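You operate a simulated robot arm through the tools that you are given. There is no shell and no other tool.

Carry out the task below with a simulated robot arm. There is one attempt and no reset: what you move stays moved.

Task
Mix batt wash: scoop powder into the pot's water to the top line, cover the powder, stir it even. Set down upright: powder scoop.
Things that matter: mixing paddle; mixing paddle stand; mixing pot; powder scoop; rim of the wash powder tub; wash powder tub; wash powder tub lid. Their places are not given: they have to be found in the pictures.

Only the result counts: the job must be done as asked and must still hold three seconds after the hand-in. Knocking over, shifting, dropping, spilling or breaking anything else fails it. Lids that push on must go on centred and level and be pressed home; caps that screw on are set level and turned clockwise until they are tight.

Robot
A 7-joint arm with a two-finger parallel gripper, fixed in place. Base frame: the origin is at the foot of the arm, x ahead of it, y to its left, z up; the work surface is at about z = 800. Units: mm, rad, N and s.
Its first joint turns from -2.304 to 2.304 rad. Payload 3.91 kg.
The tool frame sits at the grasp point between the pads (the TCP): z along the fingers, y along the line on which they close. The tips reach 30 mm beyond it. Largest opening 110 mm; finger width 20, thickness 10; the body of the gripper, 48 by 112 mm, starts 55 mm behind the TCP.
Orientation is that of the tool frame in the base frame, as a unit quaternion [x, y, z, w]. With the fingers straight down and closing along the base's y, the tool's x points along the base's -x, its y along +y and its z along -z.

Tools
- The arm moves only by the tool drive_tool. Its argument "rows" is a list of rows, each a list of 7 numbers: the finger opening in cm, from 0 to 11, then the shift along the tool's x, y, z in units of 100 mm (1.0 is 100 mm), then the turn, a rotation vector about the tool's x, y, z in units of 45 degrees (1.0 is 45 degrees). In form: [[claw, x, y, z, rx, ry, rz], ...]. A call has 1 to 20 rows; each row is the pose to reach, as a shift and turn from the pose commanded when the call began, along the tool's axes at that moment. A call with a number of a shift or a turn outside -1 to 1 is refused whole. A row lasts 0.2 s, in which the tool goes at most 50 mm and 0.15 rad; a call with a longer step from one row to the next is refused whole, and so is a gripper value outside its range. A pose out of reach is approached as far as the arm can. The call stops where the force on the tool passes 40 N (or 10 N more than at its start, if that is more) or the arm is blocked; 0.2 s more then pass. Each finger travels about 108 mm/s and halts on what it meets, pressing with about 25 N; the grip force reading is that of the motor and also rises with nothing between the fingers. The clock runs only during rows and for 0.2 s after the last one: add rows that repeat a pose to give the fingers time. The reply holds the time, the measured pose of the TCP, the force on the tool along the base axes, the opening and the grip force, in the units named above and with some noise, with the torque about the TCP (base axes, N m) and any sound that the robot's microphone picked up.
- Cameras (640 x 400 px; columns grow to the right, rows downward): "scene" is fixed at [220.4, -499.4, 1604.7]; the picture's right is [-0.14, -0.99, 0.00], its down [-0.77, 0.10, -0.64] and it looks along [0.63, -0.09, -0.77] (base axes); focal length 332 px, centre (320, 200). "wrist" rides on the gripper at [72, 17, -103] in the tool frame; the picture's right is [-0.23, 0.97, 0.00], its down [-0.76, -0.18, -0.62] and it looks along [-0.61, -0.14, 0.78] (tool axes); focal length 222 px, centre (320, 200).
- capture(camera): a new picture of that camera. No time passes.
- measure_at(camera, pixels): for up to 12 pixels [column, row] of the newest picture of that camera ("zoom" is the newest enlarged one), the place [x, y, z] in the base frame of the surface seen there, good to about 2 mm. No time passes.
- inspect(camera, box): a new picture of the part [left, top, right, bottom] of that camera's present view, enlarged. No time passes.
- finish_job(): hands the job in; it is judged then, once.

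Unless the task says otherwise, let go and move clear before handing in.

The tools are called after "Call:" as name(argument=value, ...) on one line, values as JSON. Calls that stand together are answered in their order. drive_tool: Moves the arm, as the interface text tells. Its arguments: {"type":"object","properties":{"rows":{"type":"array","items":{"type":"array","items":{"type":"number"}}}},"required":["rows"]} The other tools are called the same way: capture (camera) takes a picture; measure_at (camera, pixels) gives the place of the surface under pixels of a picture; inspect (camera, box) takes an enlarged picture of a part of a camera's view; finish_job () hands the job in.

At the start:

```text
clock: 0.0
tool_pos: [676.4, -312.0, 1225.5]
ee_rot: [0.0, 1.0, -0.001, 0.0]
ft_force: [-0.2, 0.4, -0.3]
moment: [-0.02, -0.03, 0.01]
gripper_width: 109.9
grasp_force: 0.0
```

scene: 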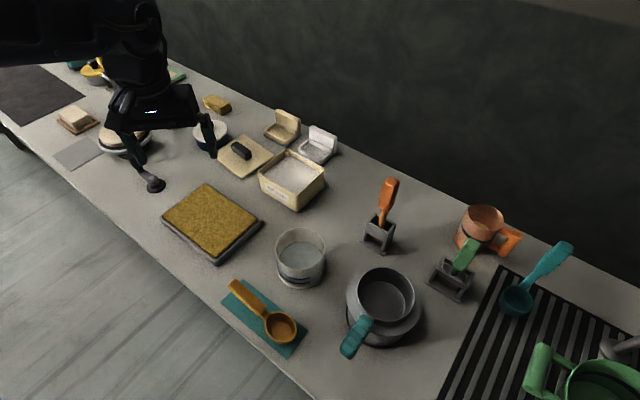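
wrist: 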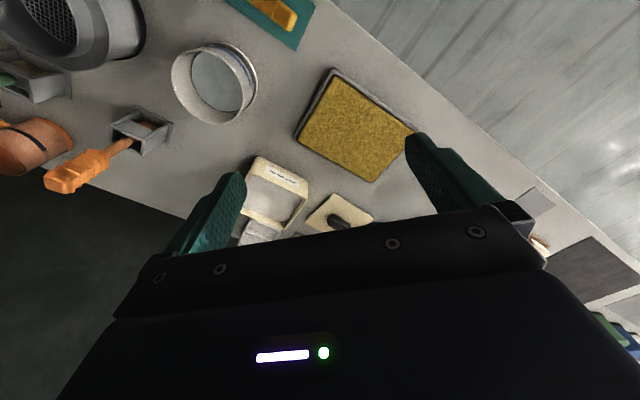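

The scene picture shows a cream powder tub near (292,180) with its lid with dark handle near (243,155), a glass pot at (300,257), an orange scoop at (262,315), and two stands at (380,225) and (455,275). I'll zoom in on these before moving.

Call:
inspect(camera="scene", box=[200, 90, 360, 210])

Call:
inspect(camera="scene", box=[200, 210, 360, 370])

Call:
inspect(camera="scene", box=[330, 160, 530, 310])

```text
3.33 times, centred on (280, 150) of scene
```

zoom: 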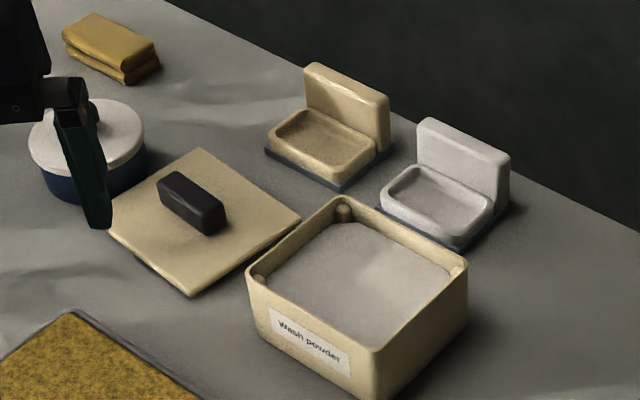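

```text
2.50 times, centred on (280, 290) of scene
```

zoom: 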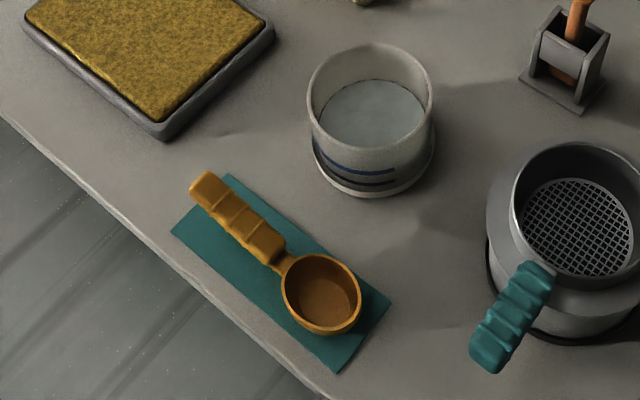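

```text
2.67 times, centred on (430, 235) of scene
```

zoom: 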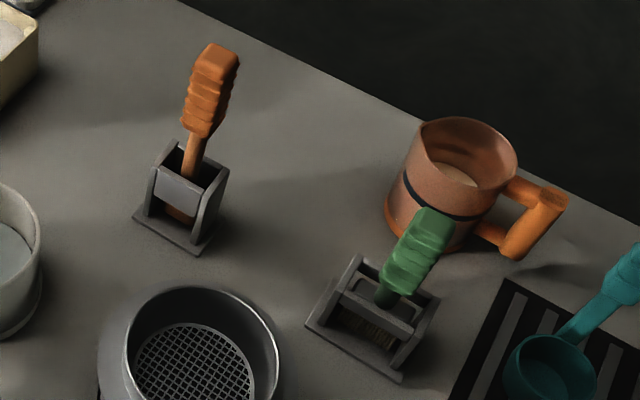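

The orange tool at (380,225) looks like the paddle, the green one at (455,270) a brush, and there are two scoops, orange at (262,315) and teal at (535,280). I'll look closer at the labels and the rest of the scene.

Call:
inspect(camera="scene", box=[265, 220, 335, 290])

Call:
inspect(camera="scene", box=[440, 200, 640, 400])

Call:
inspect(camera="scene", box=[345, 170, 415, 260])

Call:
inspect(camera="scene", box=[215, 270, 315, 360])

Call:
inspect(camera="scene", box=[0, 40, 220, 200])

```text
5.71 times, centred on (300, 255) of scene
```

zoom: 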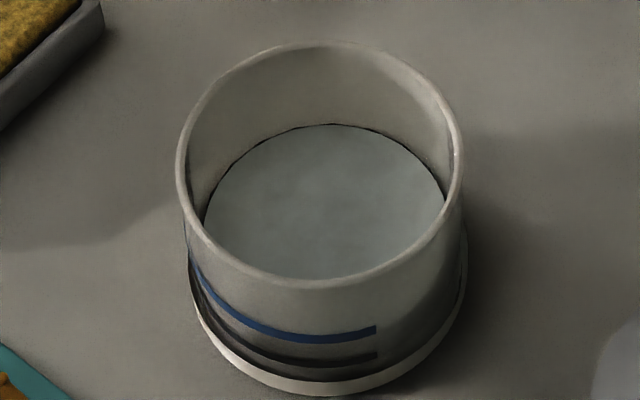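

```text
2.00 times, centred on (540, 300) of scene
```

zoom: 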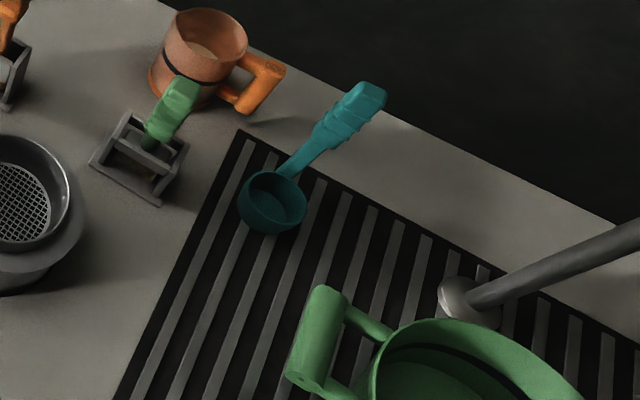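

```text
4.44 times, centred on (380, 215) of scene
```

zoom: 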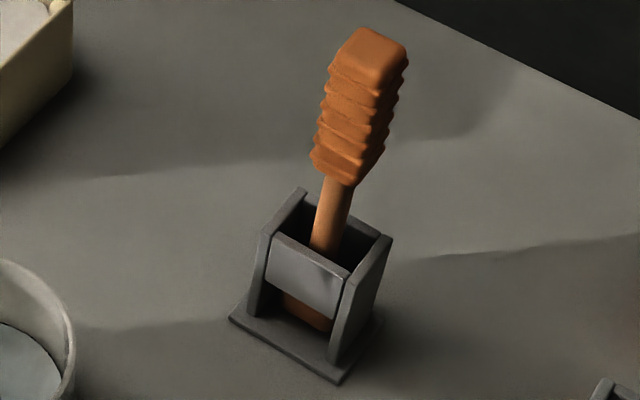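

```text
4.44 times, centred on (265, 315) of scene
```

zoom: 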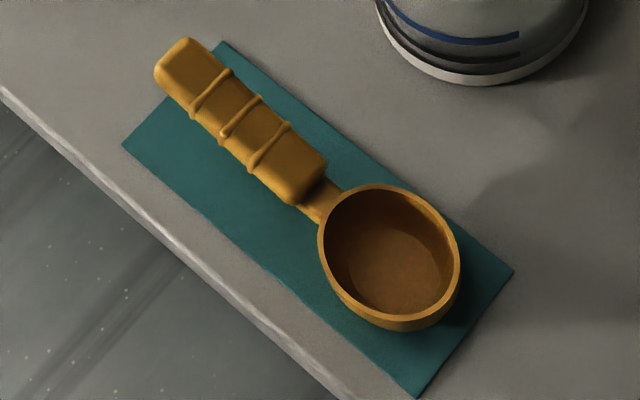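

```text
2.50 times, centred on (110, 120) of scene
```

zoom: 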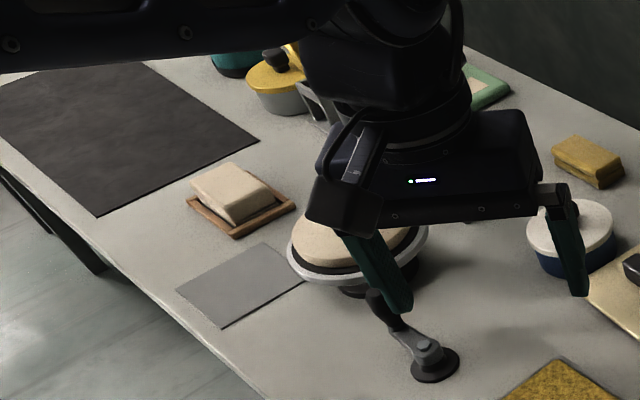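

The orange scoop on the teal mat next to the pot is most plausibly the powder scoop, and the pot shows a dark lower line and a blue top line. I'll take a fresh scene picture to measure from.

Call:
capture(camera="scene")

Call:
inspect(camera="scene", box=[265, 220, 335, 290])

```text
taken
```

scene: 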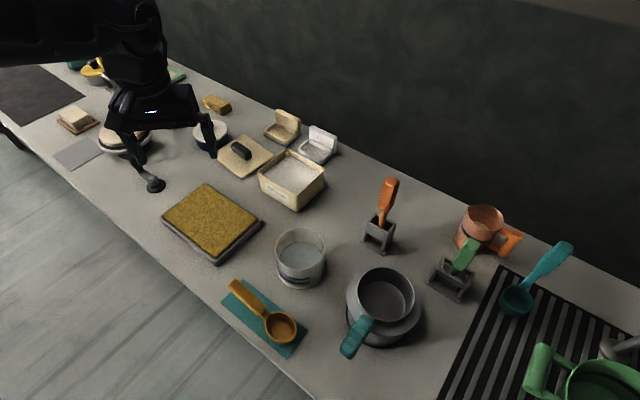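

```text
5.71 times, centred on (300, 255) of scene
```

zoom: 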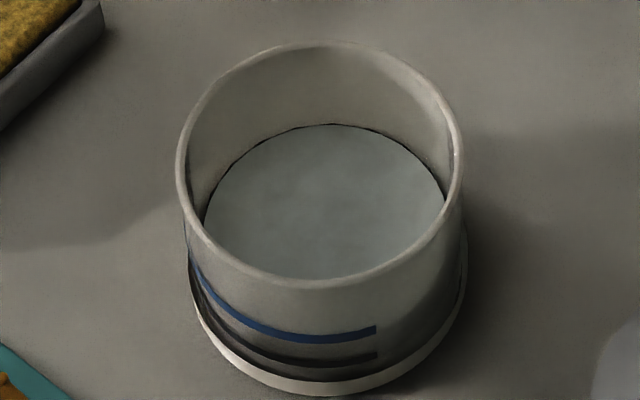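

The zoom shows the pot rim, water surface and the blue/black lines. I'll measure rim, water, lines and base.

Call:
measure_at(camera="zoom", pixels=[[320, 45], [180, 160], [459, 160], [320, 283], [320, 130], [320, 200], [320, 265], [300, 338], [300, 360], [310, 385], [330, 300], [560, 330]])

Call:
measure_at(camera="scene", pixels=[[291, 153], [260, 180], [299, 207], [324, 176], [290, 172], [300, 182], [280, 178], [240, 150], [243, 138], [216, 155], [246, 176], [272, 155]])

Call:
measure_at(camera="scene", pixels=[[236, 286], [250, 298], [262, 312], [266, 330], [280, 345], [296, 330], [280, 314], [280, 328], [224, 304], [290, 356], [306, 326], [234, 281]])

Call:
measure_at(camera="scene", pixels=[[390, 182], [387, 195], [383, 210], [380, 222], [372, 220], [388, 226], [392, 234], [366, 232], [362, 240], [383, 252], [375, 236], [340, 250]])

```text
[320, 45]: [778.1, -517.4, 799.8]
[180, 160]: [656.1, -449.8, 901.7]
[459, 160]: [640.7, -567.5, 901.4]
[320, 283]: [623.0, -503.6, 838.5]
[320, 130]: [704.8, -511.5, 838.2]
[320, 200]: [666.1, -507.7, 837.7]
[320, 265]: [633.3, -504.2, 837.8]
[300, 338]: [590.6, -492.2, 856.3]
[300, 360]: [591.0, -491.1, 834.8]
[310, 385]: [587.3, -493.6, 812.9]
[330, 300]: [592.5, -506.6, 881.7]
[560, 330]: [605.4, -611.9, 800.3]
```

```text
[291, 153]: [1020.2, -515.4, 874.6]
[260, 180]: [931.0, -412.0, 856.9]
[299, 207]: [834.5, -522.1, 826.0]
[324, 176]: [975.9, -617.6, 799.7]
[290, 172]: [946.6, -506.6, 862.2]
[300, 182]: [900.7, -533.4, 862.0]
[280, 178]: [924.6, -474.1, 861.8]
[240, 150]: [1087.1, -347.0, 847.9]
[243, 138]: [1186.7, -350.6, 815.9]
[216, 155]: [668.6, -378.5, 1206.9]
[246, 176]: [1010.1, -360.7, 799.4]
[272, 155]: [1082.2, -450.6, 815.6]
```

```text
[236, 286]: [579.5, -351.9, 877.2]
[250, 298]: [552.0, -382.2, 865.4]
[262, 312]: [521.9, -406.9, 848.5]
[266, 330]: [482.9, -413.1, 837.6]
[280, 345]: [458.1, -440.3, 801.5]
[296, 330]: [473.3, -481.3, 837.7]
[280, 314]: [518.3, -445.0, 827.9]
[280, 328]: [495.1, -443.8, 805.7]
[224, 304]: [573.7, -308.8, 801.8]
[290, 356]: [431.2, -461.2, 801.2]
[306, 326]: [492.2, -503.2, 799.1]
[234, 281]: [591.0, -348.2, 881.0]
```

```text
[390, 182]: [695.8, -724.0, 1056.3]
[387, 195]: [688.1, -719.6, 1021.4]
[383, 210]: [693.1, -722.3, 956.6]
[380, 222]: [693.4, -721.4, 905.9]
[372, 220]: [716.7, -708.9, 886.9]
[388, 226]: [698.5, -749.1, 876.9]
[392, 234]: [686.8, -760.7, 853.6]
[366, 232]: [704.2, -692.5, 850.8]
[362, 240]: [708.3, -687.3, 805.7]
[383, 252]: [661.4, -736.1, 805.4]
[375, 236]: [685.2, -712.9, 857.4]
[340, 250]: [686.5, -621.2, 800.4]
```

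The pot is centred near (648,-508) with rim z≈902, water z≈838, black line ≈835 and blue top line ≈856. The tub and lid are far (radius >1000), so I need accurate corners; I'll zoom on them.

Call:
inspect(camera="scene", box=[245, 140, 335, 215])

```text
5.33 times, centred on (290, 178) of scene
```

zoom: 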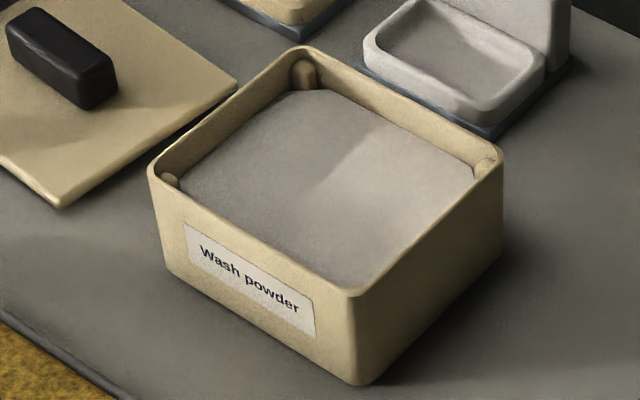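

Call:
measure_at(camera="zoom", pixels=[[304, 49], [151, 170], [352, 293], [500, 160], [404, 103], [225, 110], [250, 236], [430, 226], [303, 65], [170, 182], [485, 165], [320, 180]])

Call:
measure_at(camera="zoom", pixels=[[300, 110], [200, 180], [350, 270], [460, 170], [300, 350], [430, 330], [60, 205], [235, 82], [60, 40], [30, 90], [95, 95], [355, 382]])

Call:
inspect(camera="scene", box=[200, 120, 290, 190])

```text
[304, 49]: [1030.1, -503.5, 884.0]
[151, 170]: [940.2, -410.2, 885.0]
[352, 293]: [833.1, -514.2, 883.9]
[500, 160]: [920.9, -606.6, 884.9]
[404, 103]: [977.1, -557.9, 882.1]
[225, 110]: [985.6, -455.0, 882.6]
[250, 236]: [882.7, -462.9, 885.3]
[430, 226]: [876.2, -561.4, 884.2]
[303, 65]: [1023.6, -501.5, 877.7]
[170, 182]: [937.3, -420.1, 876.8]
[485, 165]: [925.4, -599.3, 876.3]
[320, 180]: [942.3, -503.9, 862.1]
```

```text
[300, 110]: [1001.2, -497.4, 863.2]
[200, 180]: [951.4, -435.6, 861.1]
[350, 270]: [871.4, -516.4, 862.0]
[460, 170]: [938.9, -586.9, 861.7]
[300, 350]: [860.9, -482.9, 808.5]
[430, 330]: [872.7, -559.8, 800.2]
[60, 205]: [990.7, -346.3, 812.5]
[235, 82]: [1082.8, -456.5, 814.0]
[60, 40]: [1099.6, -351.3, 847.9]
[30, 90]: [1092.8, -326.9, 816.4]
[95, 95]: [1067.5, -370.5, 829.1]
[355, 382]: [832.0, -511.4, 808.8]
```

```text
5.71 times, centred on (245, 155) of scene
```

zoom: 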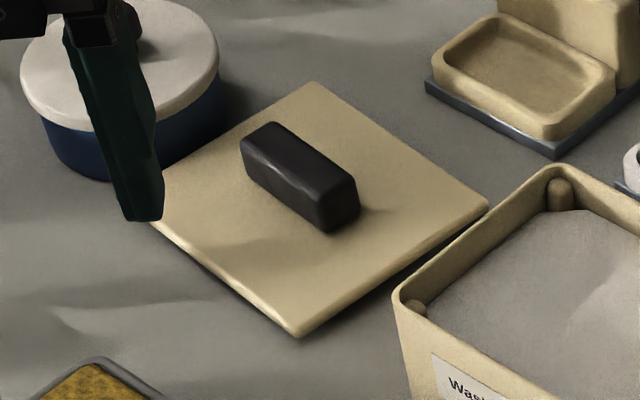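

Call:
measure_at(camera="zoom", pixels=[[300, 330], [487, 210], [315, 85], [156, 222], [270, 128], [245, 148], [350, 180], [320, 215], [318, 200], [300, 170], [400, 260], [240, 210]])

Call:
measure_at(camera="zoom", pixels=[[272, 175], [330, 228], [355, 210], [390, 150], [250, 120], [298, 337], [484, 205], [170, 215], [395, 270], [225, 275], [470, 190], [312, 330]])

Call:
capture(camera="wrist")

```text
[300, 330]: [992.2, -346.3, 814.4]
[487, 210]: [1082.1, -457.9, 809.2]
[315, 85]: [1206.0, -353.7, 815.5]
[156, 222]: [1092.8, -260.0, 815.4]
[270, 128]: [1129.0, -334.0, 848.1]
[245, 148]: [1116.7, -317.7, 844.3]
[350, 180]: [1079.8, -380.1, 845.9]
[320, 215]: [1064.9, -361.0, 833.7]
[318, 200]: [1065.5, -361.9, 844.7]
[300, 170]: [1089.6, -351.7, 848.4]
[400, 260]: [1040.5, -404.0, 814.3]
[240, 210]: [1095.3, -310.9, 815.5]
```

```text
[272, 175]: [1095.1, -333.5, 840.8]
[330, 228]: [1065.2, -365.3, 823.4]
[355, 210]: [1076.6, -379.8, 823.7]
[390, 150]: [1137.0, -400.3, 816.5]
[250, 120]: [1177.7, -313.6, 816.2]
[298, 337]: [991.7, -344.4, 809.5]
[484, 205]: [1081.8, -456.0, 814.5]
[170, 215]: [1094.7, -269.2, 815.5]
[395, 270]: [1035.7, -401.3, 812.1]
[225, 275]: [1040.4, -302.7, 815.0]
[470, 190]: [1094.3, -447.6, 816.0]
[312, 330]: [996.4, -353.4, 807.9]
```

```text
taken
```

wrist: 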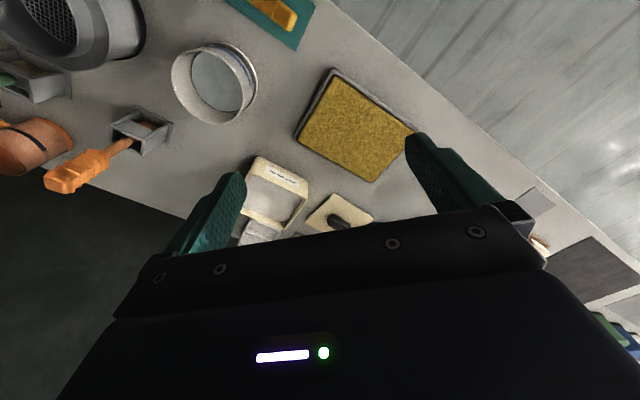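

The tub centre is about (931,-508), rim z≈884, powder z≈862, and the lid handle is at about (1098,-349), z 816–848, which is beyond the straight-down reach. I'll first probe the arm's reach in free air well above everything by moving outward and sideways.

Call:
drive_tool(rows=[[11, -0.5, -0.4, 0, 0, 0, 0], [11, -0.9, -0.8, 0, 0, 0, 0], [11, -1.0, -1.0, 0, 0, 0, 0], [11, -1.0, -1.0, 0, 0, 0, 0]])

Call:
inspect(camera="scene", box=[215, 270, 315, 345])

```text
refused: row 1 steps farther than a row can; nothing moved
```

```text
5.33 times, centred on (265, 308) of scene
```

zoom: 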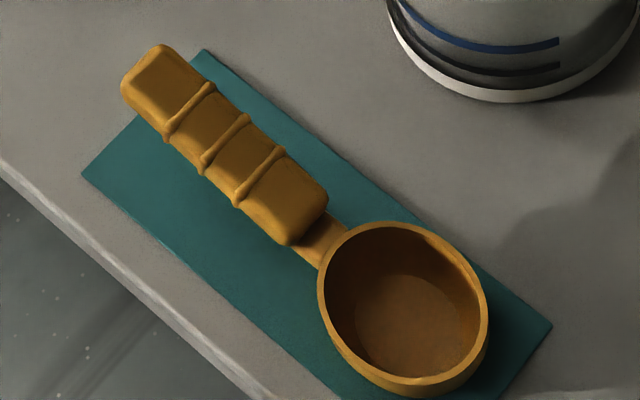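

The step limit is 50 mm in total per row, so I'll use smaller steps; meanwhile I'll measure the scoop in the zoom: handle from (140,80) to (310,220), bowl rim around (403,308).

Call:
measure_at(camera="zoom", pixels=[[160, 48], [122, 88], [190, 90], [235, 130], [275, 170], [325, 200], [290, 242], [250, 200], [200, 150], [165, 125], [318, 240], [140, 75]])

Call:
measure_at(camera="zoom", pixels=[[403, 224], [320, 295], [485, 305], [415, 390], [400, 310], [440, 250], [350, 255], [350, 365], [470, 355], [148, 110], [235, 212], [180, 145]])

Call:
drive_tool(rows=[[11, -0.33, -0.33, 0, 0, 0, 0], [11, -0.66, -0.66, 0, 0, 0, 0], [11, -1.0, -1.0, 0, 0, 0, 0], [11, -1.0, -1.0, 0, 0, 0, 0]])

```text
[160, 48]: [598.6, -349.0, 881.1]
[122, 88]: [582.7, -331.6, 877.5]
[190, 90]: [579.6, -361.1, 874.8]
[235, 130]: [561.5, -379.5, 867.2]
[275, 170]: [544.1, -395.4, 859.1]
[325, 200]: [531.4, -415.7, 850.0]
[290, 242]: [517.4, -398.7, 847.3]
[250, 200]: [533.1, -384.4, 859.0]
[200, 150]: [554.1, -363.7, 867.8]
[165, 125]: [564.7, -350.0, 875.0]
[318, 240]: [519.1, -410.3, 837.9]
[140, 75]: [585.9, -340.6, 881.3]
```

```text
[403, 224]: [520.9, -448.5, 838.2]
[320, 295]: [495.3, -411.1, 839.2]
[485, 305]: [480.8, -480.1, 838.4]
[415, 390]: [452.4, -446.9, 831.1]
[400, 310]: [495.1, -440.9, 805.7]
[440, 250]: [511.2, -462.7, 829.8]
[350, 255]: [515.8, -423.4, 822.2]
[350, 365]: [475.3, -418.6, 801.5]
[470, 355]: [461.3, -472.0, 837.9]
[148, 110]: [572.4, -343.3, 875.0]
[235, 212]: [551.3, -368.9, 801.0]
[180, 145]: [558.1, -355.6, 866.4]
```

```text
clock: 1.0
tool_pos: [777.1, -412.6, 1225.0]
ee_rot: [0.0, 1.0, -0.001, 0.0]
ft_force: [-0.2, -0.1, 0.4]
moment: [0.02, -0.02, -0.02]
gripper_width: 110.0
grasp_force: 0.0
```

The scoop bowl centre is (487,-446) with rim z≈838 and radius ≈35; its handle runs at 45° from (524,-407,849) to (591,-340,881). Continue probing the reach in free air towards the tub at height.

Call:
drive_tool(rows=[[11, -0.33, -0.3, 0, 0, 0, 0], [11, -0.66, -0.6, 0, 0, 0, 0], [11, -1.0, -0.95, 0, 0, 0, 0], [11, -1.0, -0.95, 0.4, 0, 0, 0], [11, -1.0, -0.95, 0.8, 0, 0, 0], [11, -1.0, -0.95, 1.0, 0, 0, 0], [11, -1.0, -0.95, 1.0, 0, 0, 0]])

```text
clock: 2.6
tool_pos: [877.0, -508.2, 1125.0]
ee_rot: [0.0, 1.0, 0.0, 0.0]
ft_force: [0.5, 0.5, 0.1]
moment: [0.02, 0.02, -0.03]
gripper_width: 109.9
grasp_force: 0.1
```

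Reached (877,-508,1125) pointing down (radius 1013) without trouble. I'll push further to (937,-508) and lower to z≈1000, still above everything.

Call:
drive_tool(rows=[[11, -0.3, 0, 0, 0, 0, 0], [11, -0.6, 0, 0, 0, 0, 0], [11, -0.6, 0, 0.4, 0, 0, 0], [11, -0.6, 0, 0.8, 0, 0, 0], [11, -0.6, 0, 1.0, 0, 0, 0], [11, -0.6, 0, 1.0, 0, 0, 0]])

Call:
capture(camera="wrist")

Call:
capture(camera="scene")

```text
clock: 4.0
tool_pos: [936.5, -507.8, 1025.0]
ee_rot: [-0.001, 1.0, 0.0, -0.001]
ft_force: [0.3, 0.1, -0.3]
moment: [0.03, -0.02, -0.03]
gripper_width: 109.9
grasp_force: 0.0
```

```text
taken
```

wrist: 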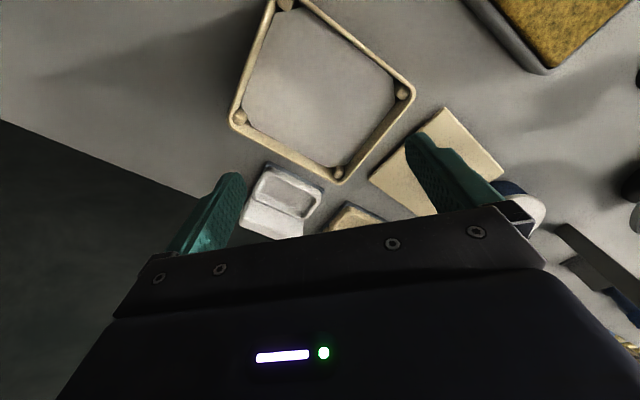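

```text
taken
```

scene: 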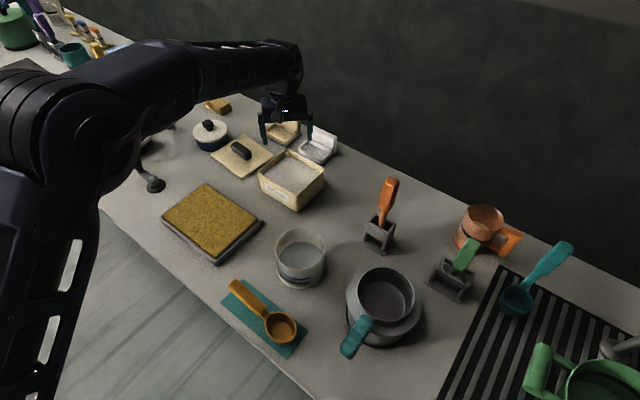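

Vertical reach at radius 1065, z=1025 works. I'll probe lower over the tub (down to z≈930, tips at 900, still clear of the rim at 884).

Call:
drive_tool(rows=[[11, 0, 0, 0.3, 0, 0, 0], [11, 0, 0, 0.6, 0, 0, 0], [11, 0, 0, 0.9, 0, 0, 0], [11, 0, 0, 0.9, 0, 0, 0]])

```text
clock: 5.0
tool_pos: [936.8, -507.5, 934.8]
ee_rot: [0.0, 1.0, 0.0, 0.0]
ft_force: [-0.6, 0.2, 0.5]
moment: [-0.01, 0.02, -0.01]
gripper_width: 110.1
grasp_force: 0.0
```

Still fully reached at z≈935 and radius 1065. I'll raise again and probe towards the lid handle at (1098,-349), radius 1152.

Call:
drive_tool(rows=[[11, 0, 0, -0.4, 0, 0, 0], [11, 0, 0, -0.8, 0, 0, 0], [11, -0.1, 0.3, -1.0, 0, 0, 0], [11, -0.4, 0.65, -1.0, 0, 0, 0], [11, -0.7, 1.0, -1.0, 0, 0, 0], [11, -1.0, 1.0, -1.0, 0, 0, 0], [11, -1.0, 1.0, -1.0, 0, 0, 0]])

```text
clock: 6.6
tool_pos: [1036.7, -406.8, 1035.3]
ee_rot: [0.001, 1.0, 0.0, 0.0]
ft_force: [0.7, 0.3, -0.2]
moment: [0.02, 0.0, 0.03]
gripper_width: 109.9
grasp_force: 0.0
```

Call:
drive_tool(rows=[[11, -0.3, 0.3, 0, 0, 0, 0], [11, -0.6, 0.58, 0, 0, 0, 0], [11, -0.6, 0.58, 0.4, 0, 0, 0], [11, -0.6, 0.58, 0.8, 0, 0, 0], [11, -0.6, 0.58, 1.0, 0, 0, 0], [11, -0.6, 0.58, 1.0, 0, 0, 0]])

Call:
capture(camera="wrist")

Call:
capture(camera="scene")

```text
clock: 8.0
tool_pos: [1095.5, -349.7, 935.5]
ee_rot: [0.0, 1.0, -0.001, 0.0]
ft_force: [-1.0, -0.4, 0.8]
moment: [0.01, 0.02, 0.0]
gripper_width: 109.9
grasp_force: 0.1
```

```text
taken
```

wrist: 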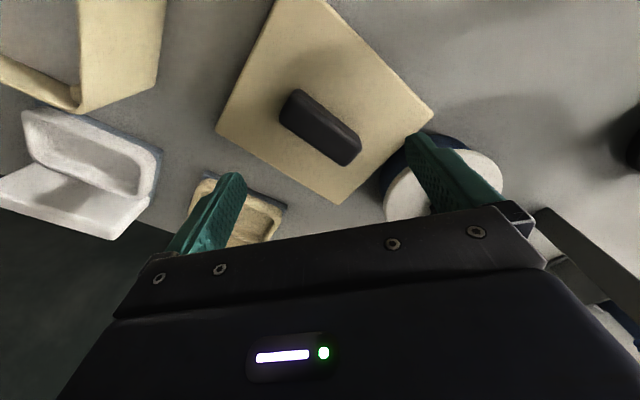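

```text
taken
```

scene: 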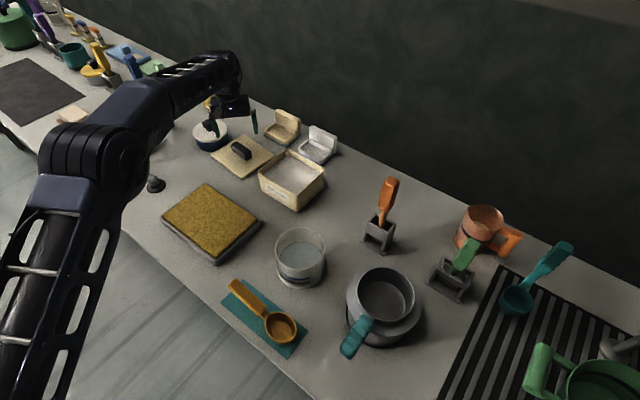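

The gripper is right above the lid handle at z=935 (radius 1150) and still fully reached. One more small probe down to z≈900 (tips 870, handle top 848).

Call:
drive_tool(rows=[[11, 0, 0, 0.2, 0, 0, 0], [11, 0, 0, 0.37, 0, 0, 0], [11, 0, 0, 0.37, 0, 0, 0]])

Call:
measure_at(camera="wrist", pixels=[[297, 92], [283, 118], [360, 138], [347, 164], [432, 116], [338, 203], [217, 131], [275, 5], [322, 125], [310, 115], [335, 140], [300, 105]])

```text
clock: 8.8
tool_pos: [1096.6, -351.0, 898.8]
ee_rot: [0.001, 1.0, 0.0, 0.001]
ft_force: [0.7, 0.6, 0.1]
moment: [0.02, 0.01, 0.0]
gripper_width: 110.2
grasp_force: 0.1
```

```text
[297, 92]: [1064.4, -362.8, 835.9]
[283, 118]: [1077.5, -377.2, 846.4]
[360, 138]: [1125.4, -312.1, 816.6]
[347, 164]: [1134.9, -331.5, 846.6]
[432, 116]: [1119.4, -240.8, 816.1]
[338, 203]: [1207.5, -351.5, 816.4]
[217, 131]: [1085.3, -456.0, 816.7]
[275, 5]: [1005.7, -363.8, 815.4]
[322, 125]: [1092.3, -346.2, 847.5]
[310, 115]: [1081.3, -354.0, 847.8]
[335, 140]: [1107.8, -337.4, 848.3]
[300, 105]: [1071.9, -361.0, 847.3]
```

Everything is reachable pointing down. I'll now retreat upward and inward, to go to the scoop on the mat (handle mid-point about (557,-374), top z≈865).

Call:
drive_tool(rows=[[11, 0, 0, -0.45, 0, 0, 0], [11, 0, 0, -0.9, 0, 0, 0], [11, 0.3, 0, -1.0, 0, 0, 0], [11, 0.7, 0, -1.0, 0, 0, 0], [11, 1.0, 0, -1.0, 0, 0, 0]])

Call:
drive_tool(rows=[[11, 0.45, 0, 0, 0, 0, -0.15], [11, 0.9, 0, 0, 0, 0, -0.3], [11, 1.0, 0, 0, 0, 0, -0.45], [11, 1.0, 0, 0, 0, 0, -0.6], [11, 1.0, 0, 0, 0, 0, -0.75], [11, 1.0, 0, 0, 0, 0, -0.9], [11, 1.0, 0, 0, 0, 0, -1.0]])

```text
clock: 10.0
tool_pos: [996.1, -350.0, 998.8]
ee_rot: [0.0, 1.0, 0.0, 0.0]
ft_force: [0.7, 0.3, -1.2]
moment: [0.02, -0.01, 0.01]
gripper_width: 109.9
grasp_force: 0.0
```

```text
clock: 11.6
tool_pos: [896.3, -349.8, 998.6]
ee_rot: [-0.383, 0.924, 0.0, -0.001]
ft_force: [0.0, 1.1, -0.7]
moment: [-0.01, 0.0, 0.01]
gripper_width: 110.1
grasp_force: 0.1
```

Yaw +45° is right (tool x along (-0.71,-0.71), i.e. towards the bowl). Now I'll travel to above the scoop handle.

Call:
drive_tool(rows=[[11, 0.33, 0.285, 0, 0, 0, 0], [11, 0.66, 0.57, 0, 0, 0, 0], [11, 0.99, 0.86, 0, 0, 0, 0]])

Call:
drive_tool(rows=[[11, 0.33, 0.285, 0, 0, 0, 0], [11, 0.66, 0.57, 0, 0, 0, 0], [11, 0.99, 0.86, 0, 0, 0, 0]])

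Call:
drive_tool(rows=[[11, 0.3, 0.25, 0, 0, 0, 0], [11, 0.59, 0.502, 0, 0, 0, 0], [11, 0.59, 0.502, 0.4, 0, 0, 0], [11, 0.59, 0.502, 0.4, 0, 0, 0]])

Call:
capture(camera="wrist")

```text
clock: 12.4
tool_pos: [766.2, -359.2, 998.3]
ee_rot: [-0.383, 0.924, 0.001, -0.001]
ft_force: [0.8, 0.5, -0.3]
moment: [-0.03, 0.02, 0.01]
gripper_width: 109.8
grasp_force: 0.0
```

```text
clock: 13.2
tool_pos: [634.6, -369.1, 997.5]
ee_rot: [-0.382, 0.924, 0.0, 0.0]
ft_force: [-0.5, 0.2, -1.3]
moment: [0.02, 0.03, -0.03]
gripper_width: 110.2
grasp_force: 0.0
```

```text
clock: 14.2
tool_pos: [557.6, -375.3, 958.8]
ee_rot: [-0.383, 0.924, 0.0, 0.0]
ft_force: [0.3, -0.2, 0.2]
moment: [-0.03, 0.01, 0.03]
gripper_width: 109.9
grasp_force: 0.1
```

```text
taken
```

wrist: 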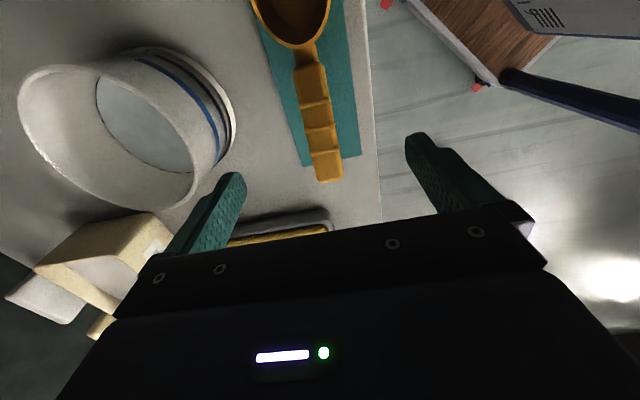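

The wrist view shows the scoop handle from (305,65) to (328,180), centred between the fingers. I'll measure its sides for exact centring and thickness.

Call:
measure_at(camera="wrist", pixels=[[296, 68], [325, 63], [316, 180], [343, 177], [306, 120], [333, 115], [319, 118], [327, 170], [310, 70], [300, 100], [290, 25], [305, 50]])

Call:
inspect(camera="wrist", box=[240, 0, 400, 200])

Call:
inspect(camera="scene", box=[200, 250, 320, 350])

```text
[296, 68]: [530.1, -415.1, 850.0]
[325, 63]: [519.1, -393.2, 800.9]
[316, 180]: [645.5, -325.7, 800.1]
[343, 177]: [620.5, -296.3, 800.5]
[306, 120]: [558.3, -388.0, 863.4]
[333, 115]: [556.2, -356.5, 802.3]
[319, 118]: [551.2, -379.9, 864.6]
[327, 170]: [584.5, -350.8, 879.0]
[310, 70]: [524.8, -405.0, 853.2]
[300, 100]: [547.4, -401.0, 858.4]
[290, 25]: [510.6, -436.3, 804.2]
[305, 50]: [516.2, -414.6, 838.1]
```

```text
2.00 times, centred on (320, 100) of wrist
```

zoom: 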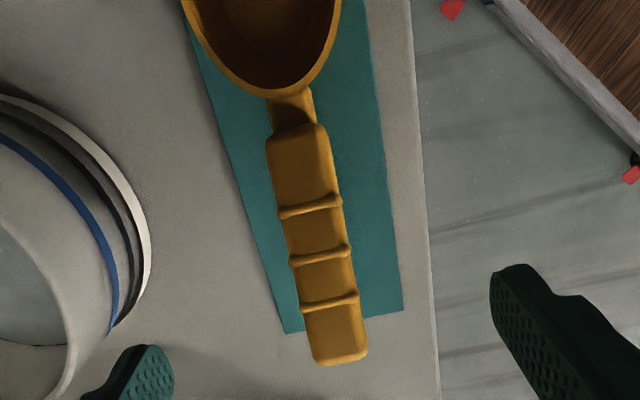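

```text
4.00 times, centred on (260, 300) of scene
```

zoom: 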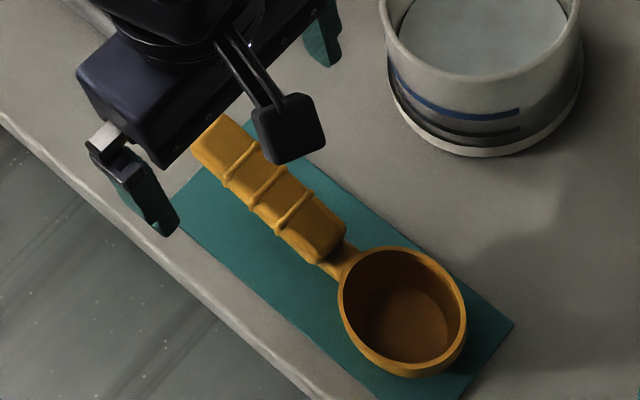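

The handle is well centred between the fingers. I'll descend with a narrower opening (6 cm), staying clear of the pot.

Call:
drive_tool(rows=[[6, 0, 0, 0.3, 0, 0, 0], [6, 0, 0, 0.6, 0, 0, 0], [6, 0, 0, 0.8, 0, 0, 0], [6, 0, 0, 0.9, 0, 0, 0], [6, 0, 0, 1.0, 0, 0, 0], [6, 0, 0, 1.0, 0, 0, 0]])

Call:
inspect(camera="scene", box=[200, 250, 320, 350])

Call:
capture(camera="wrist")

```text
clock: 15.6
tool_pos: [557.8, -374.8, 857.6]
ee_rot: [-0.382, 0.924, 0.0, 0.0]
ft_force: [0.6, -0.2, 0.2]
moment: [-0.01, 0.0, 0.01]
gripper_width: 60.1
grasp_force: 0.1
```

```text
4.00 times, centred on (260, 300) of scene
```

zoom: 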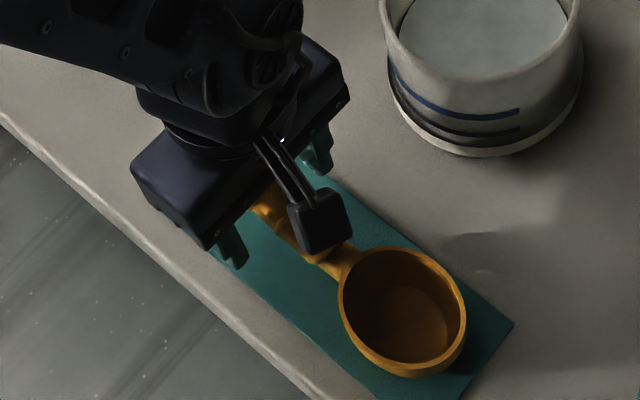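

```text
taken
```

wrist: 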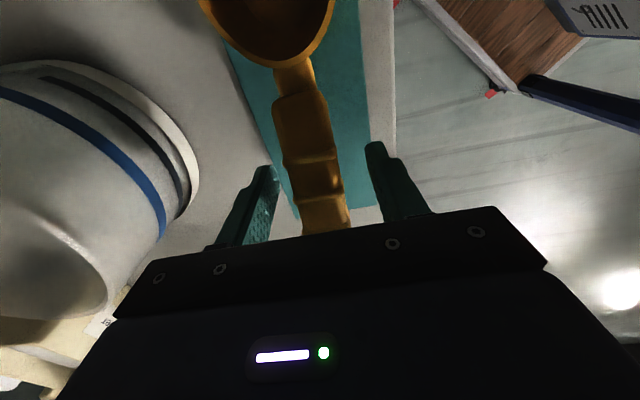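

Fingers straddle the handle; I'll lower 4 mm and close.

Call:
drive_tool(rows=[[6, 0, 0, 0.04, 0, 0, 0], [4, 0, 0, 0.04, 0, 0, 0], [2, 0, 0, 0.04, 0, 0, 0], [0, 0, 0, 0.04, 0, 0, 0], [0, 0, 0, 0.04, 0, 0, 0]])

```text
clock: 16.8
tool_pos: [557.1, -372.7, 855.4]
ee_rot: [-0.382, 0.924, -0.001, 0.0]
ft_force: [1.8, -0.9, 0.5]
moment: [-0.05, 0.01, 0.12]
gripper_width: 27.7
grasp_force: 24.9
```

Gripped at 27.7 mm with 24.9 N. I'll lift gently and look.

Call:
drive_tool(rows=[[0, 0, 0, -0.03, 0, 0, 0], [0, 0, 0, -0.1, 0, 0, 0], [0, 0, 0, -0.3, 0, 0, 0], [0, 0, 0, -0.5, 0, 0, 0], [0, 0, 0, -0.8, 0, 0, 0], [0, 0, 0, -1.0, 0, 0, 0], [0, 0, 0, -1.0, 0, 0, 0]])

Call:
capture(camera="wrist")

Call:
inspect(camera="scene", box=[200, 230, 320, 330])

```text
clock: 18.4
tool_pos: [556.8, -374.3, 954.5]
ee_rot: [-0.383, 0.924, 0.0, -0.001]
ft_force: [-0.2, -0.1, 0.1]
moment: [0.04, -0.06, 0.01]
gripper_width: 28.1
grasp_force: 25.6
```

```text
taken
```

wrist: 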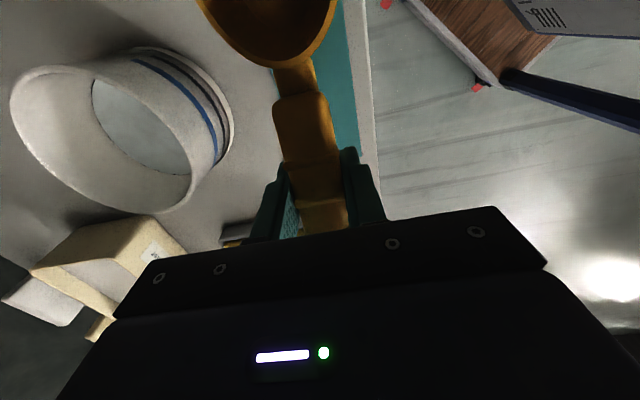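

```text
4.00 times, centred on (260, 280) of scene
```

zoom: 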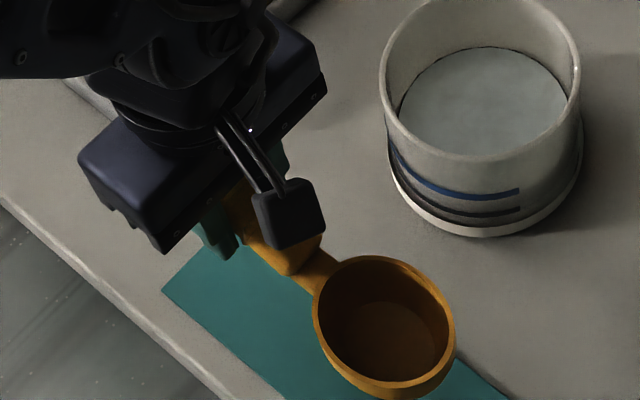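

The scoop is held. I'll measure the bowl rim in this zoom, to know where the bowl is relative to the TCP.

Call:
measure_at(camera="zoom", pixels=[[385, 258], [318, 320], [452, 325], [392, 388], [325, 280], [440, 290], [345, 375], [440, 365], [385, 330], [300, 270]])

```text
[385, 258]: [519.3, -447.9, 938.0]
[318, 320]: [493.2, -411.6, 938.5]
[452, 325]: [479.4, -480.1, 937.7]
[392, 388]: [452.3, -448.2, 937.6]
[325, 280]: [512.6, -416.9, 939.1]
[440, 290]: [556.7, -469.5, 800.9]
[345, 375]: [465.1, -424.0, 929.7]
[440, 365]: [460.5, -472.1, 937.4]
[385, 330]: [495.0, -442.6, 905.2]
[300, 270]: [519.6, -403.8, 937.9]
```

The bowl is level (rim z≈938), offset from the TCP by 101 mm along tool x and 16.5 mm along tool z. I'll raise, turn the yaw back to 0 (bowl pointing to the robot), and check obstacle heights behind the tub.

Call:
drive_tool(rows=[[0, 0, 0, -0.2, 0, 0, 0.16], [0, 0, 0, -0.4, 0, 0, 0.33], [0, 0, 0, -0.6, 0, 0, 0.5], [0, 0, 0, -0.8, 0, 0, 0.67], [0, 0, 0, -1.0, 0, 0, 0.84], [0, 0, 0, -1.0, 0, 0, 1.0], [0, 0, 0, -1.0, 0, 0, 1.0]])

Call:
capture(camera="scene")

Call:
measure_at(camera="scene", pixels=[[311, 127], [336, 135], [276, 110], [299, 117], [320, 150], [283, 132], [300, 138], [330, 158], [395, 180], [210, 120], [483, 212], [335, 145]])

```text
clock: 20.0
tool_pos: [558.0, -373.7, 1055.8]
ee_rot: [0.0, 1.0, 0.0, 0.0]
ft_force: [-0.2, -0.7, -0.9]
moment: [0.0, -0.1, 0.0]
gripper_width: 27.5
grasp_force: 25.1
```

```text
taken
```

scene: 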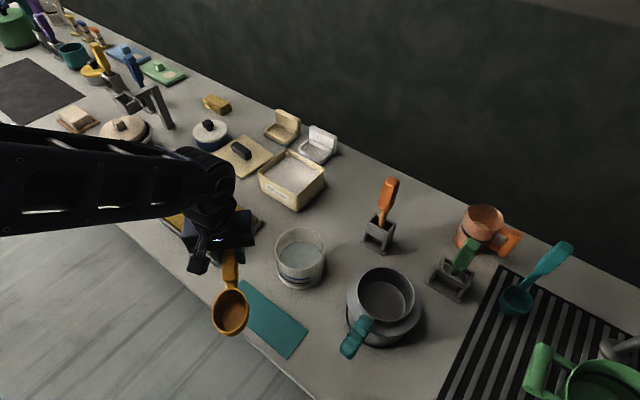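

```text
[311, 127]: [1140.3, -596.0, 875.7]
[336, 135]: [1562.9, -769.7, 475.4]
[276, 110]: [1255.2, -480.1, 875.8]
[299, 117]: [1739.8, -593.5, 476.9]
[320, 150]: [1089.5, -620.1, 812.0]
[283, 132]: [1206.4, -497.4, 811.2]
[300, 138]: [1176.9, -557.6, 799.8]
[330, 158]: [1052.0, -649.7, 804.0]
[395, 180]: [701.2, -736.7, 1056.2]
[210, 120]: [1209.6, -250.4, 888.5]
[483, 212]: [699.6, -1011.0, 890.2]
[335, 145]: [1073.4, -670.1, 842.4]
```

Objects behind the tub are at most z≈876, so there is room. I'll carry the empty scoop towards the tub at height.

Call:
drive_tool(rows=[[0, -0.45, -0.1, 0, 0, 0, 0], [0, -0.9, -0.25, 0, 0, 0, 0], [0, -1.0, -0.5, 0, 0, 0, 0]])

Call:
drive_tool(rows=[[0, -0.45, -0.15, 0, 0, 0, 0], [0, -0.9, -0.3, 0, 0, 0, 0], [0, -1.0, -0.5, 0, 0, 0, 0]])

Call:
drive_tool(rows=[[0, -0.45, -0.1, 0, 0, 0, 0], [0, -0.9, -0.25, 0, 0, 0, 0], [0, -1.0, -0.343, 0, 0, 0, 0]])

Call:
drive_tool(rows=[[0, -0.45, 0, 0, 0, 0, 0], [0, -0.9, 0, 0, 0, 0, 0], [0, -1.0, 0, 0, 0, 0, 0]])

Call:
drive_tool(rows=[[0, -0.45, 0, 0, 0, 0, 0], [0, -0.9, 0, 0, 0, 0, 0], [0, -0.99, 0, 0, 0, 0, 0], [0, -0.99, 0, 0, 0, 0, 0]])

Call:
capture(camera="scene")

Call:
capture(camera="wrist")

```text
clock: 20.8
tool_pos: [659.1, -424.7, 1056.0]
ee_rot: [0.0, 1.0, 0.001, 0.0]
ft_force: [-0.3, 0.4, -0.6]
moment: [-0.01, -0.09, -0.01]
gripper_width: 27.8
grasp_force: 25.1
```

```text
clock: 21.6
tool_pos: [759.6, -473.6, 1054.1]
ee_rot: [-0.001, 1.0, 0.0, 0.0]
ft_force: [-0.4, 0.1, -0.9]
moment: [-0.03, -0.09, -0.01]
gripper_width: 27.6
grasp_force: 25.0
```

```text
clock: 22.4
tool_pos: [859.3, -509.7, 1056.5]
ee_rot: [0.001, 1.0, 0.0, 0.0]
ft_force: [-0.3, 0.4, -0.9]
moment: [0.0, -0.09, -0.05]
gripper_width: 27.5
grasp_force: 24.6
```

```text
clock: 23.2
tool_pos: [958.6, -508.8, 1055.6]
ee_rot: [0.001, 1.0, 0.0, 0.0]
ft_force: [-0.6, 0.3, 0.1]
moment: [0.0, -0.09, 0.01]
gripper_width: 27.5
grasp_force: 25.0
```

```text
clock: 24.2
tool_pos: [1056.3, -508.8, 1054.6]
ee_rot: [0.0, 1.0, 0.0, 0.0]
ft_force: [-0.3, 0.4, -1.9]
moment: [0.03, -0.08, -0.02]
gripper_width: 27.5
grasp_force: 25.1
```

```text
taken
```

scene: 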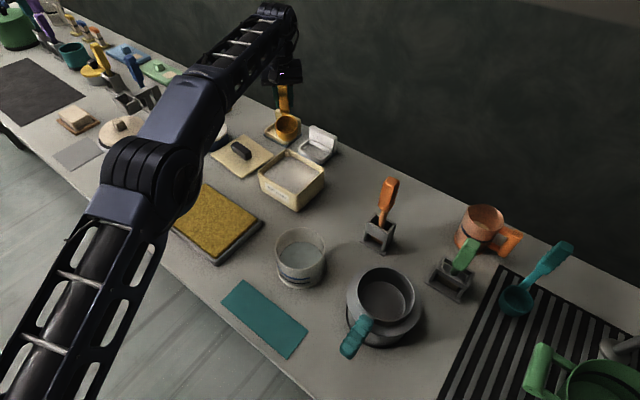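

```text
taken
```

wrist: 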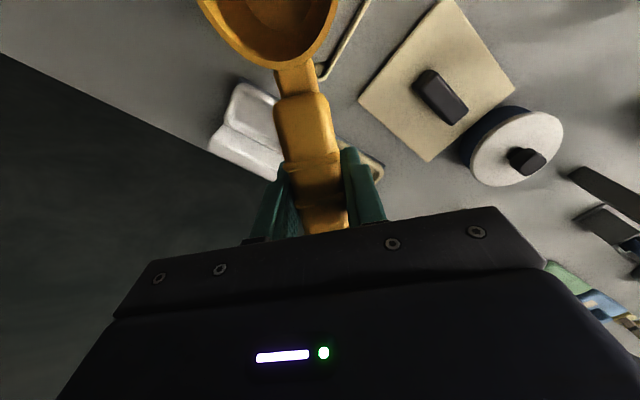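

The scoop is over the tub area at height, and the arm reaches comfortably. I'll now pitch the scoop 40° forward (lip down) above the tub.

Call:
drive_tool(rows=[[0, 0.06, 0.0, 0.1, 0, -0.17, 0], [0, 0.12, 0.008, 0.2, 0, -0.35, 0], [0, 0.2, 0.008, 0.3, 0, -0.53, 0], [0, 0.26, 0.008, 0.42, 0, -0.71, 0], [0, 0.327, 0.008, 0.522, 0, -0.889, 0], [0, 0.327, 0.008, 0.522, 0, -0.889, 0]])

Call:
inspect(camera="scene", box=[230, 90, 350, 215])

Call:
capture(camera="wrist")

```text
clock: 25.6
tool_pos: [1024.1, -508.6, 1003.8]
ee_rot: [0.0, 0.939, 0.0, 0.343]
ft_force: [-0.3, -0.5, -0.9]
moment: [0.0, -0.02, 0.02]
gripper_width: 27.5
grasp_force: 25.4
```

```text
3.20 times, centred on (290, 152) of scene
```

zoom: 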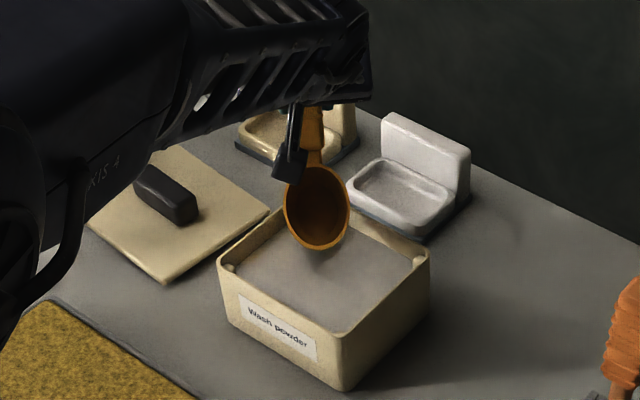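

```text
taken
```

wrist: 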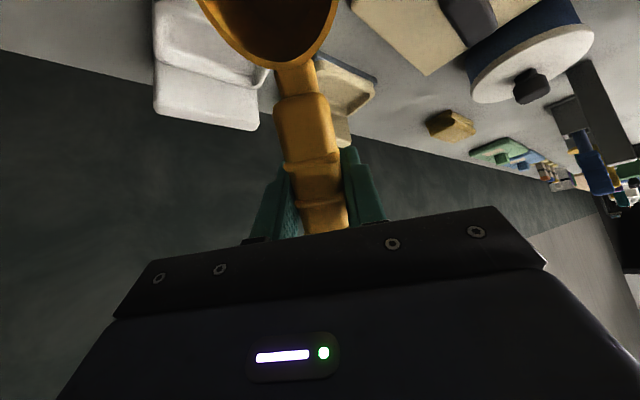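

The pitched scoop is above the tub's far half. I'll plunge it into the powder so the bowl centre is about at the powder surface (lip ≈22 mm under).

Call:
drive_tool(rows=[[0, 0.1, 0, 0.12, 0, 0, 0], [0, 0.2, 0, 0.24, 0, 0, 0], [0, 0.28, 0, 0.33, 0, 0, 0], [0, 0.34, 0, 0.405, 0, 0, 0], [0, 0.411, 0, 0.49, 0, 0, 0], [0, 0.411, 0, 0.49, 0, 0, 0]])

Call:
inspect(camera="scene", box=[230, 100, 350, 215])

```text
clock: 27.0
tool_pos: [1023.1, -508.8, 937.6]
ee_rot: [0.001, 0.94, 0.0, 0.342]
ft_force: [-0.3, -0.2, -0.7]
moment: [0.02, -0.01, -0.03]
gripper_width: 27.7
grasp_force: 25.2
```

```text
3.48 times, centred on (290, 158) of scene
```

zoom: 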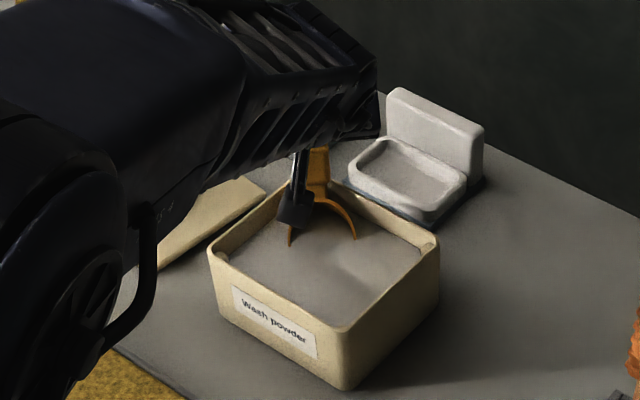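

The bowl is half-immersed with no notable force. Now I'll sweep it towards the near corner, then level and lift, keeping fingers above the tub rim.

Call:
drive_tool(rows=[[0, 0.14, 0, -0.089, 0, 0, 0], [0, 0.255, 0, -0.186, 0, 0, 0], [0, 0.323, 0, -0.18, 0, 0.089, 0], [0, 0.316, 0, -0.123, 0, 0.222, 0], [0, 0.277, 0, -0.07, 0, 0.356, 0], [0, 0.238, 0, -0.033, 0, 0.489, 0], [0, 0.18, 0, 0.008, 0, 0.644, 0], [0, 0.13, 0, 0.035, 0, 0.8, 0], [0, 0.072, 0, 0.019, 0, 0.889, 0], [0, 0.072, 0, 0.019, 0, 0.889, 0], [0, -0.0, 0, -0.07, 0, 0.889, 0], [0, -0.089, 0, -0.172, 0, 0.889, 0], [0, -0.249, 0, -0.364, 0, 0.889, 0], [0, -0.249, 0, -0.364, 0, 0.889, 0]])

Call:
inspect(camera="scene", box=[230, 90, 350, 215])

Call:
capture(camera="wrist")

```text
clock: 30.0
tool_pos: [1019.4, -508.2, 982.8]
ee_rot: [0.0, 1.0, 0.0, 0.0]
ft_force: [0.5, 0.2, -0.9]
moment: [0.01, -0.07, 0.01]
gripper_width: 27.7
grasp_force: 25.5
```

```text
3.20 times, centred on (290, 152) of scene
```

zoom: 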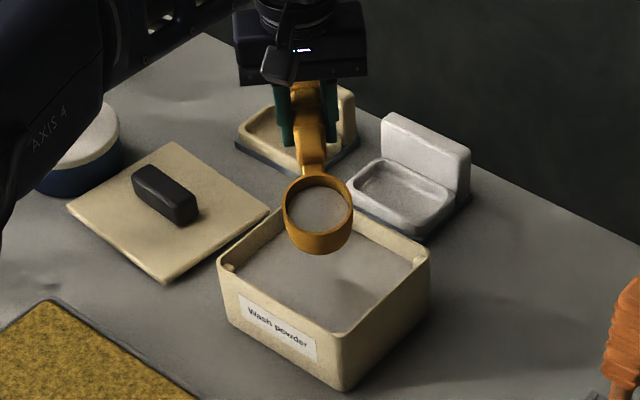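

```text
taken
```

wrist: 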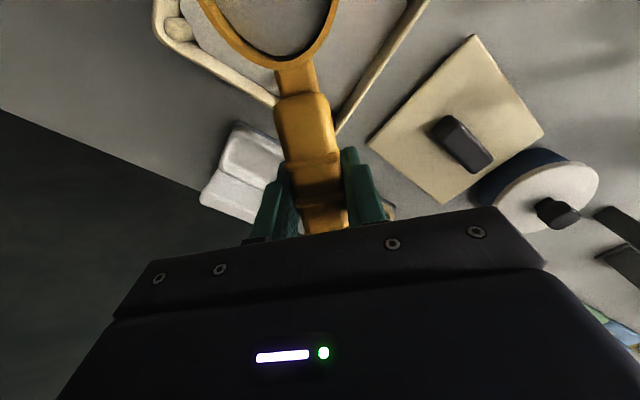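

The scoop now holds powder (grey disk at zoom (318,210)). I'll measure its level relative to the rim and the tub's powder surface.

Call:
measure_at(camera="zoom", pixels=[[318, 210], [305, 205], [335, 205], [318, 190], [318, 225], [318, 233], [288, 205], [349, 205], [300, 265], [380, 265], [340, 290], [320, 176]])

```text
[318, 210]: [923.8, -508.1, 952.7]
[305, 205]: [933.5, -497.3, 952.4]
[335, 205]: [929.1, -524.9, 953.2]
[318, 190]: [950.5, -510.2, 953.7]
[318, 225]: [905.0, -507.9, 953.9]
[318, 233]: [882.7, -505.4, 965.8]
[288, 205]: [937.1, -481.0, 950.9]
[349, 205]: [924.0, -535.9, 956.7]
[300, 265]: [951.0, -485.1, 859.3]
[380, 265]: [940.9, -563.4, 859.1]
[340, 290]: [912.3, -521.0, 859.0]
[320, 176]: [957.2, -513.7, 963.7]
```

Powder fill is 13 mm below the scoop rim, about 50 ml, and the tub surface dropped to 859. Before carrying, I'll measure the pot rim precisely for pouring.

Call:
inspect(camera="scene", box=[265, 220, 335, 290])

Call:
measure_at(camera="zoom", pixels=[[320, 42], [318, 47], [184, 130], [180, 170], [455, 130], [461, 170], [320, 288], [300, 287], [230, 80], [420, 85], [215, 250], [430, 245]])

```text
5.71 times, centred on (300, 255) of scene
```

zoom: 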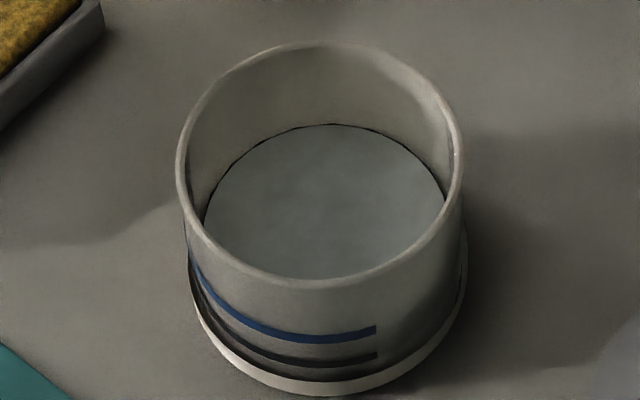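

```text
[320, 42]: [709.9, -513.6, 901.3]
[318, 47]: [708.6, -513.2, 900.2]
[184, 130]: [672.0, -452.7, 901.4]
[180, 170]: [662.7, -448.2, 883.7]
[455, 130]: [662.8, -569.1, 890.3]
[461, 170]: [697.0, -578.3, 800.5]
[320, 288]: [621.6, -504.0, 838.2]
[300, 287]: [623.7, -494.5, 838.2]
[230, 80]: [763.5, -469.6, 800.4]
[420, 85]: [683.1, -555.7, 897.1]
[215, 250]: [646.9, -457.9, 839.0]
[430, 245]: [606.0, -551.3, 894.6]
```

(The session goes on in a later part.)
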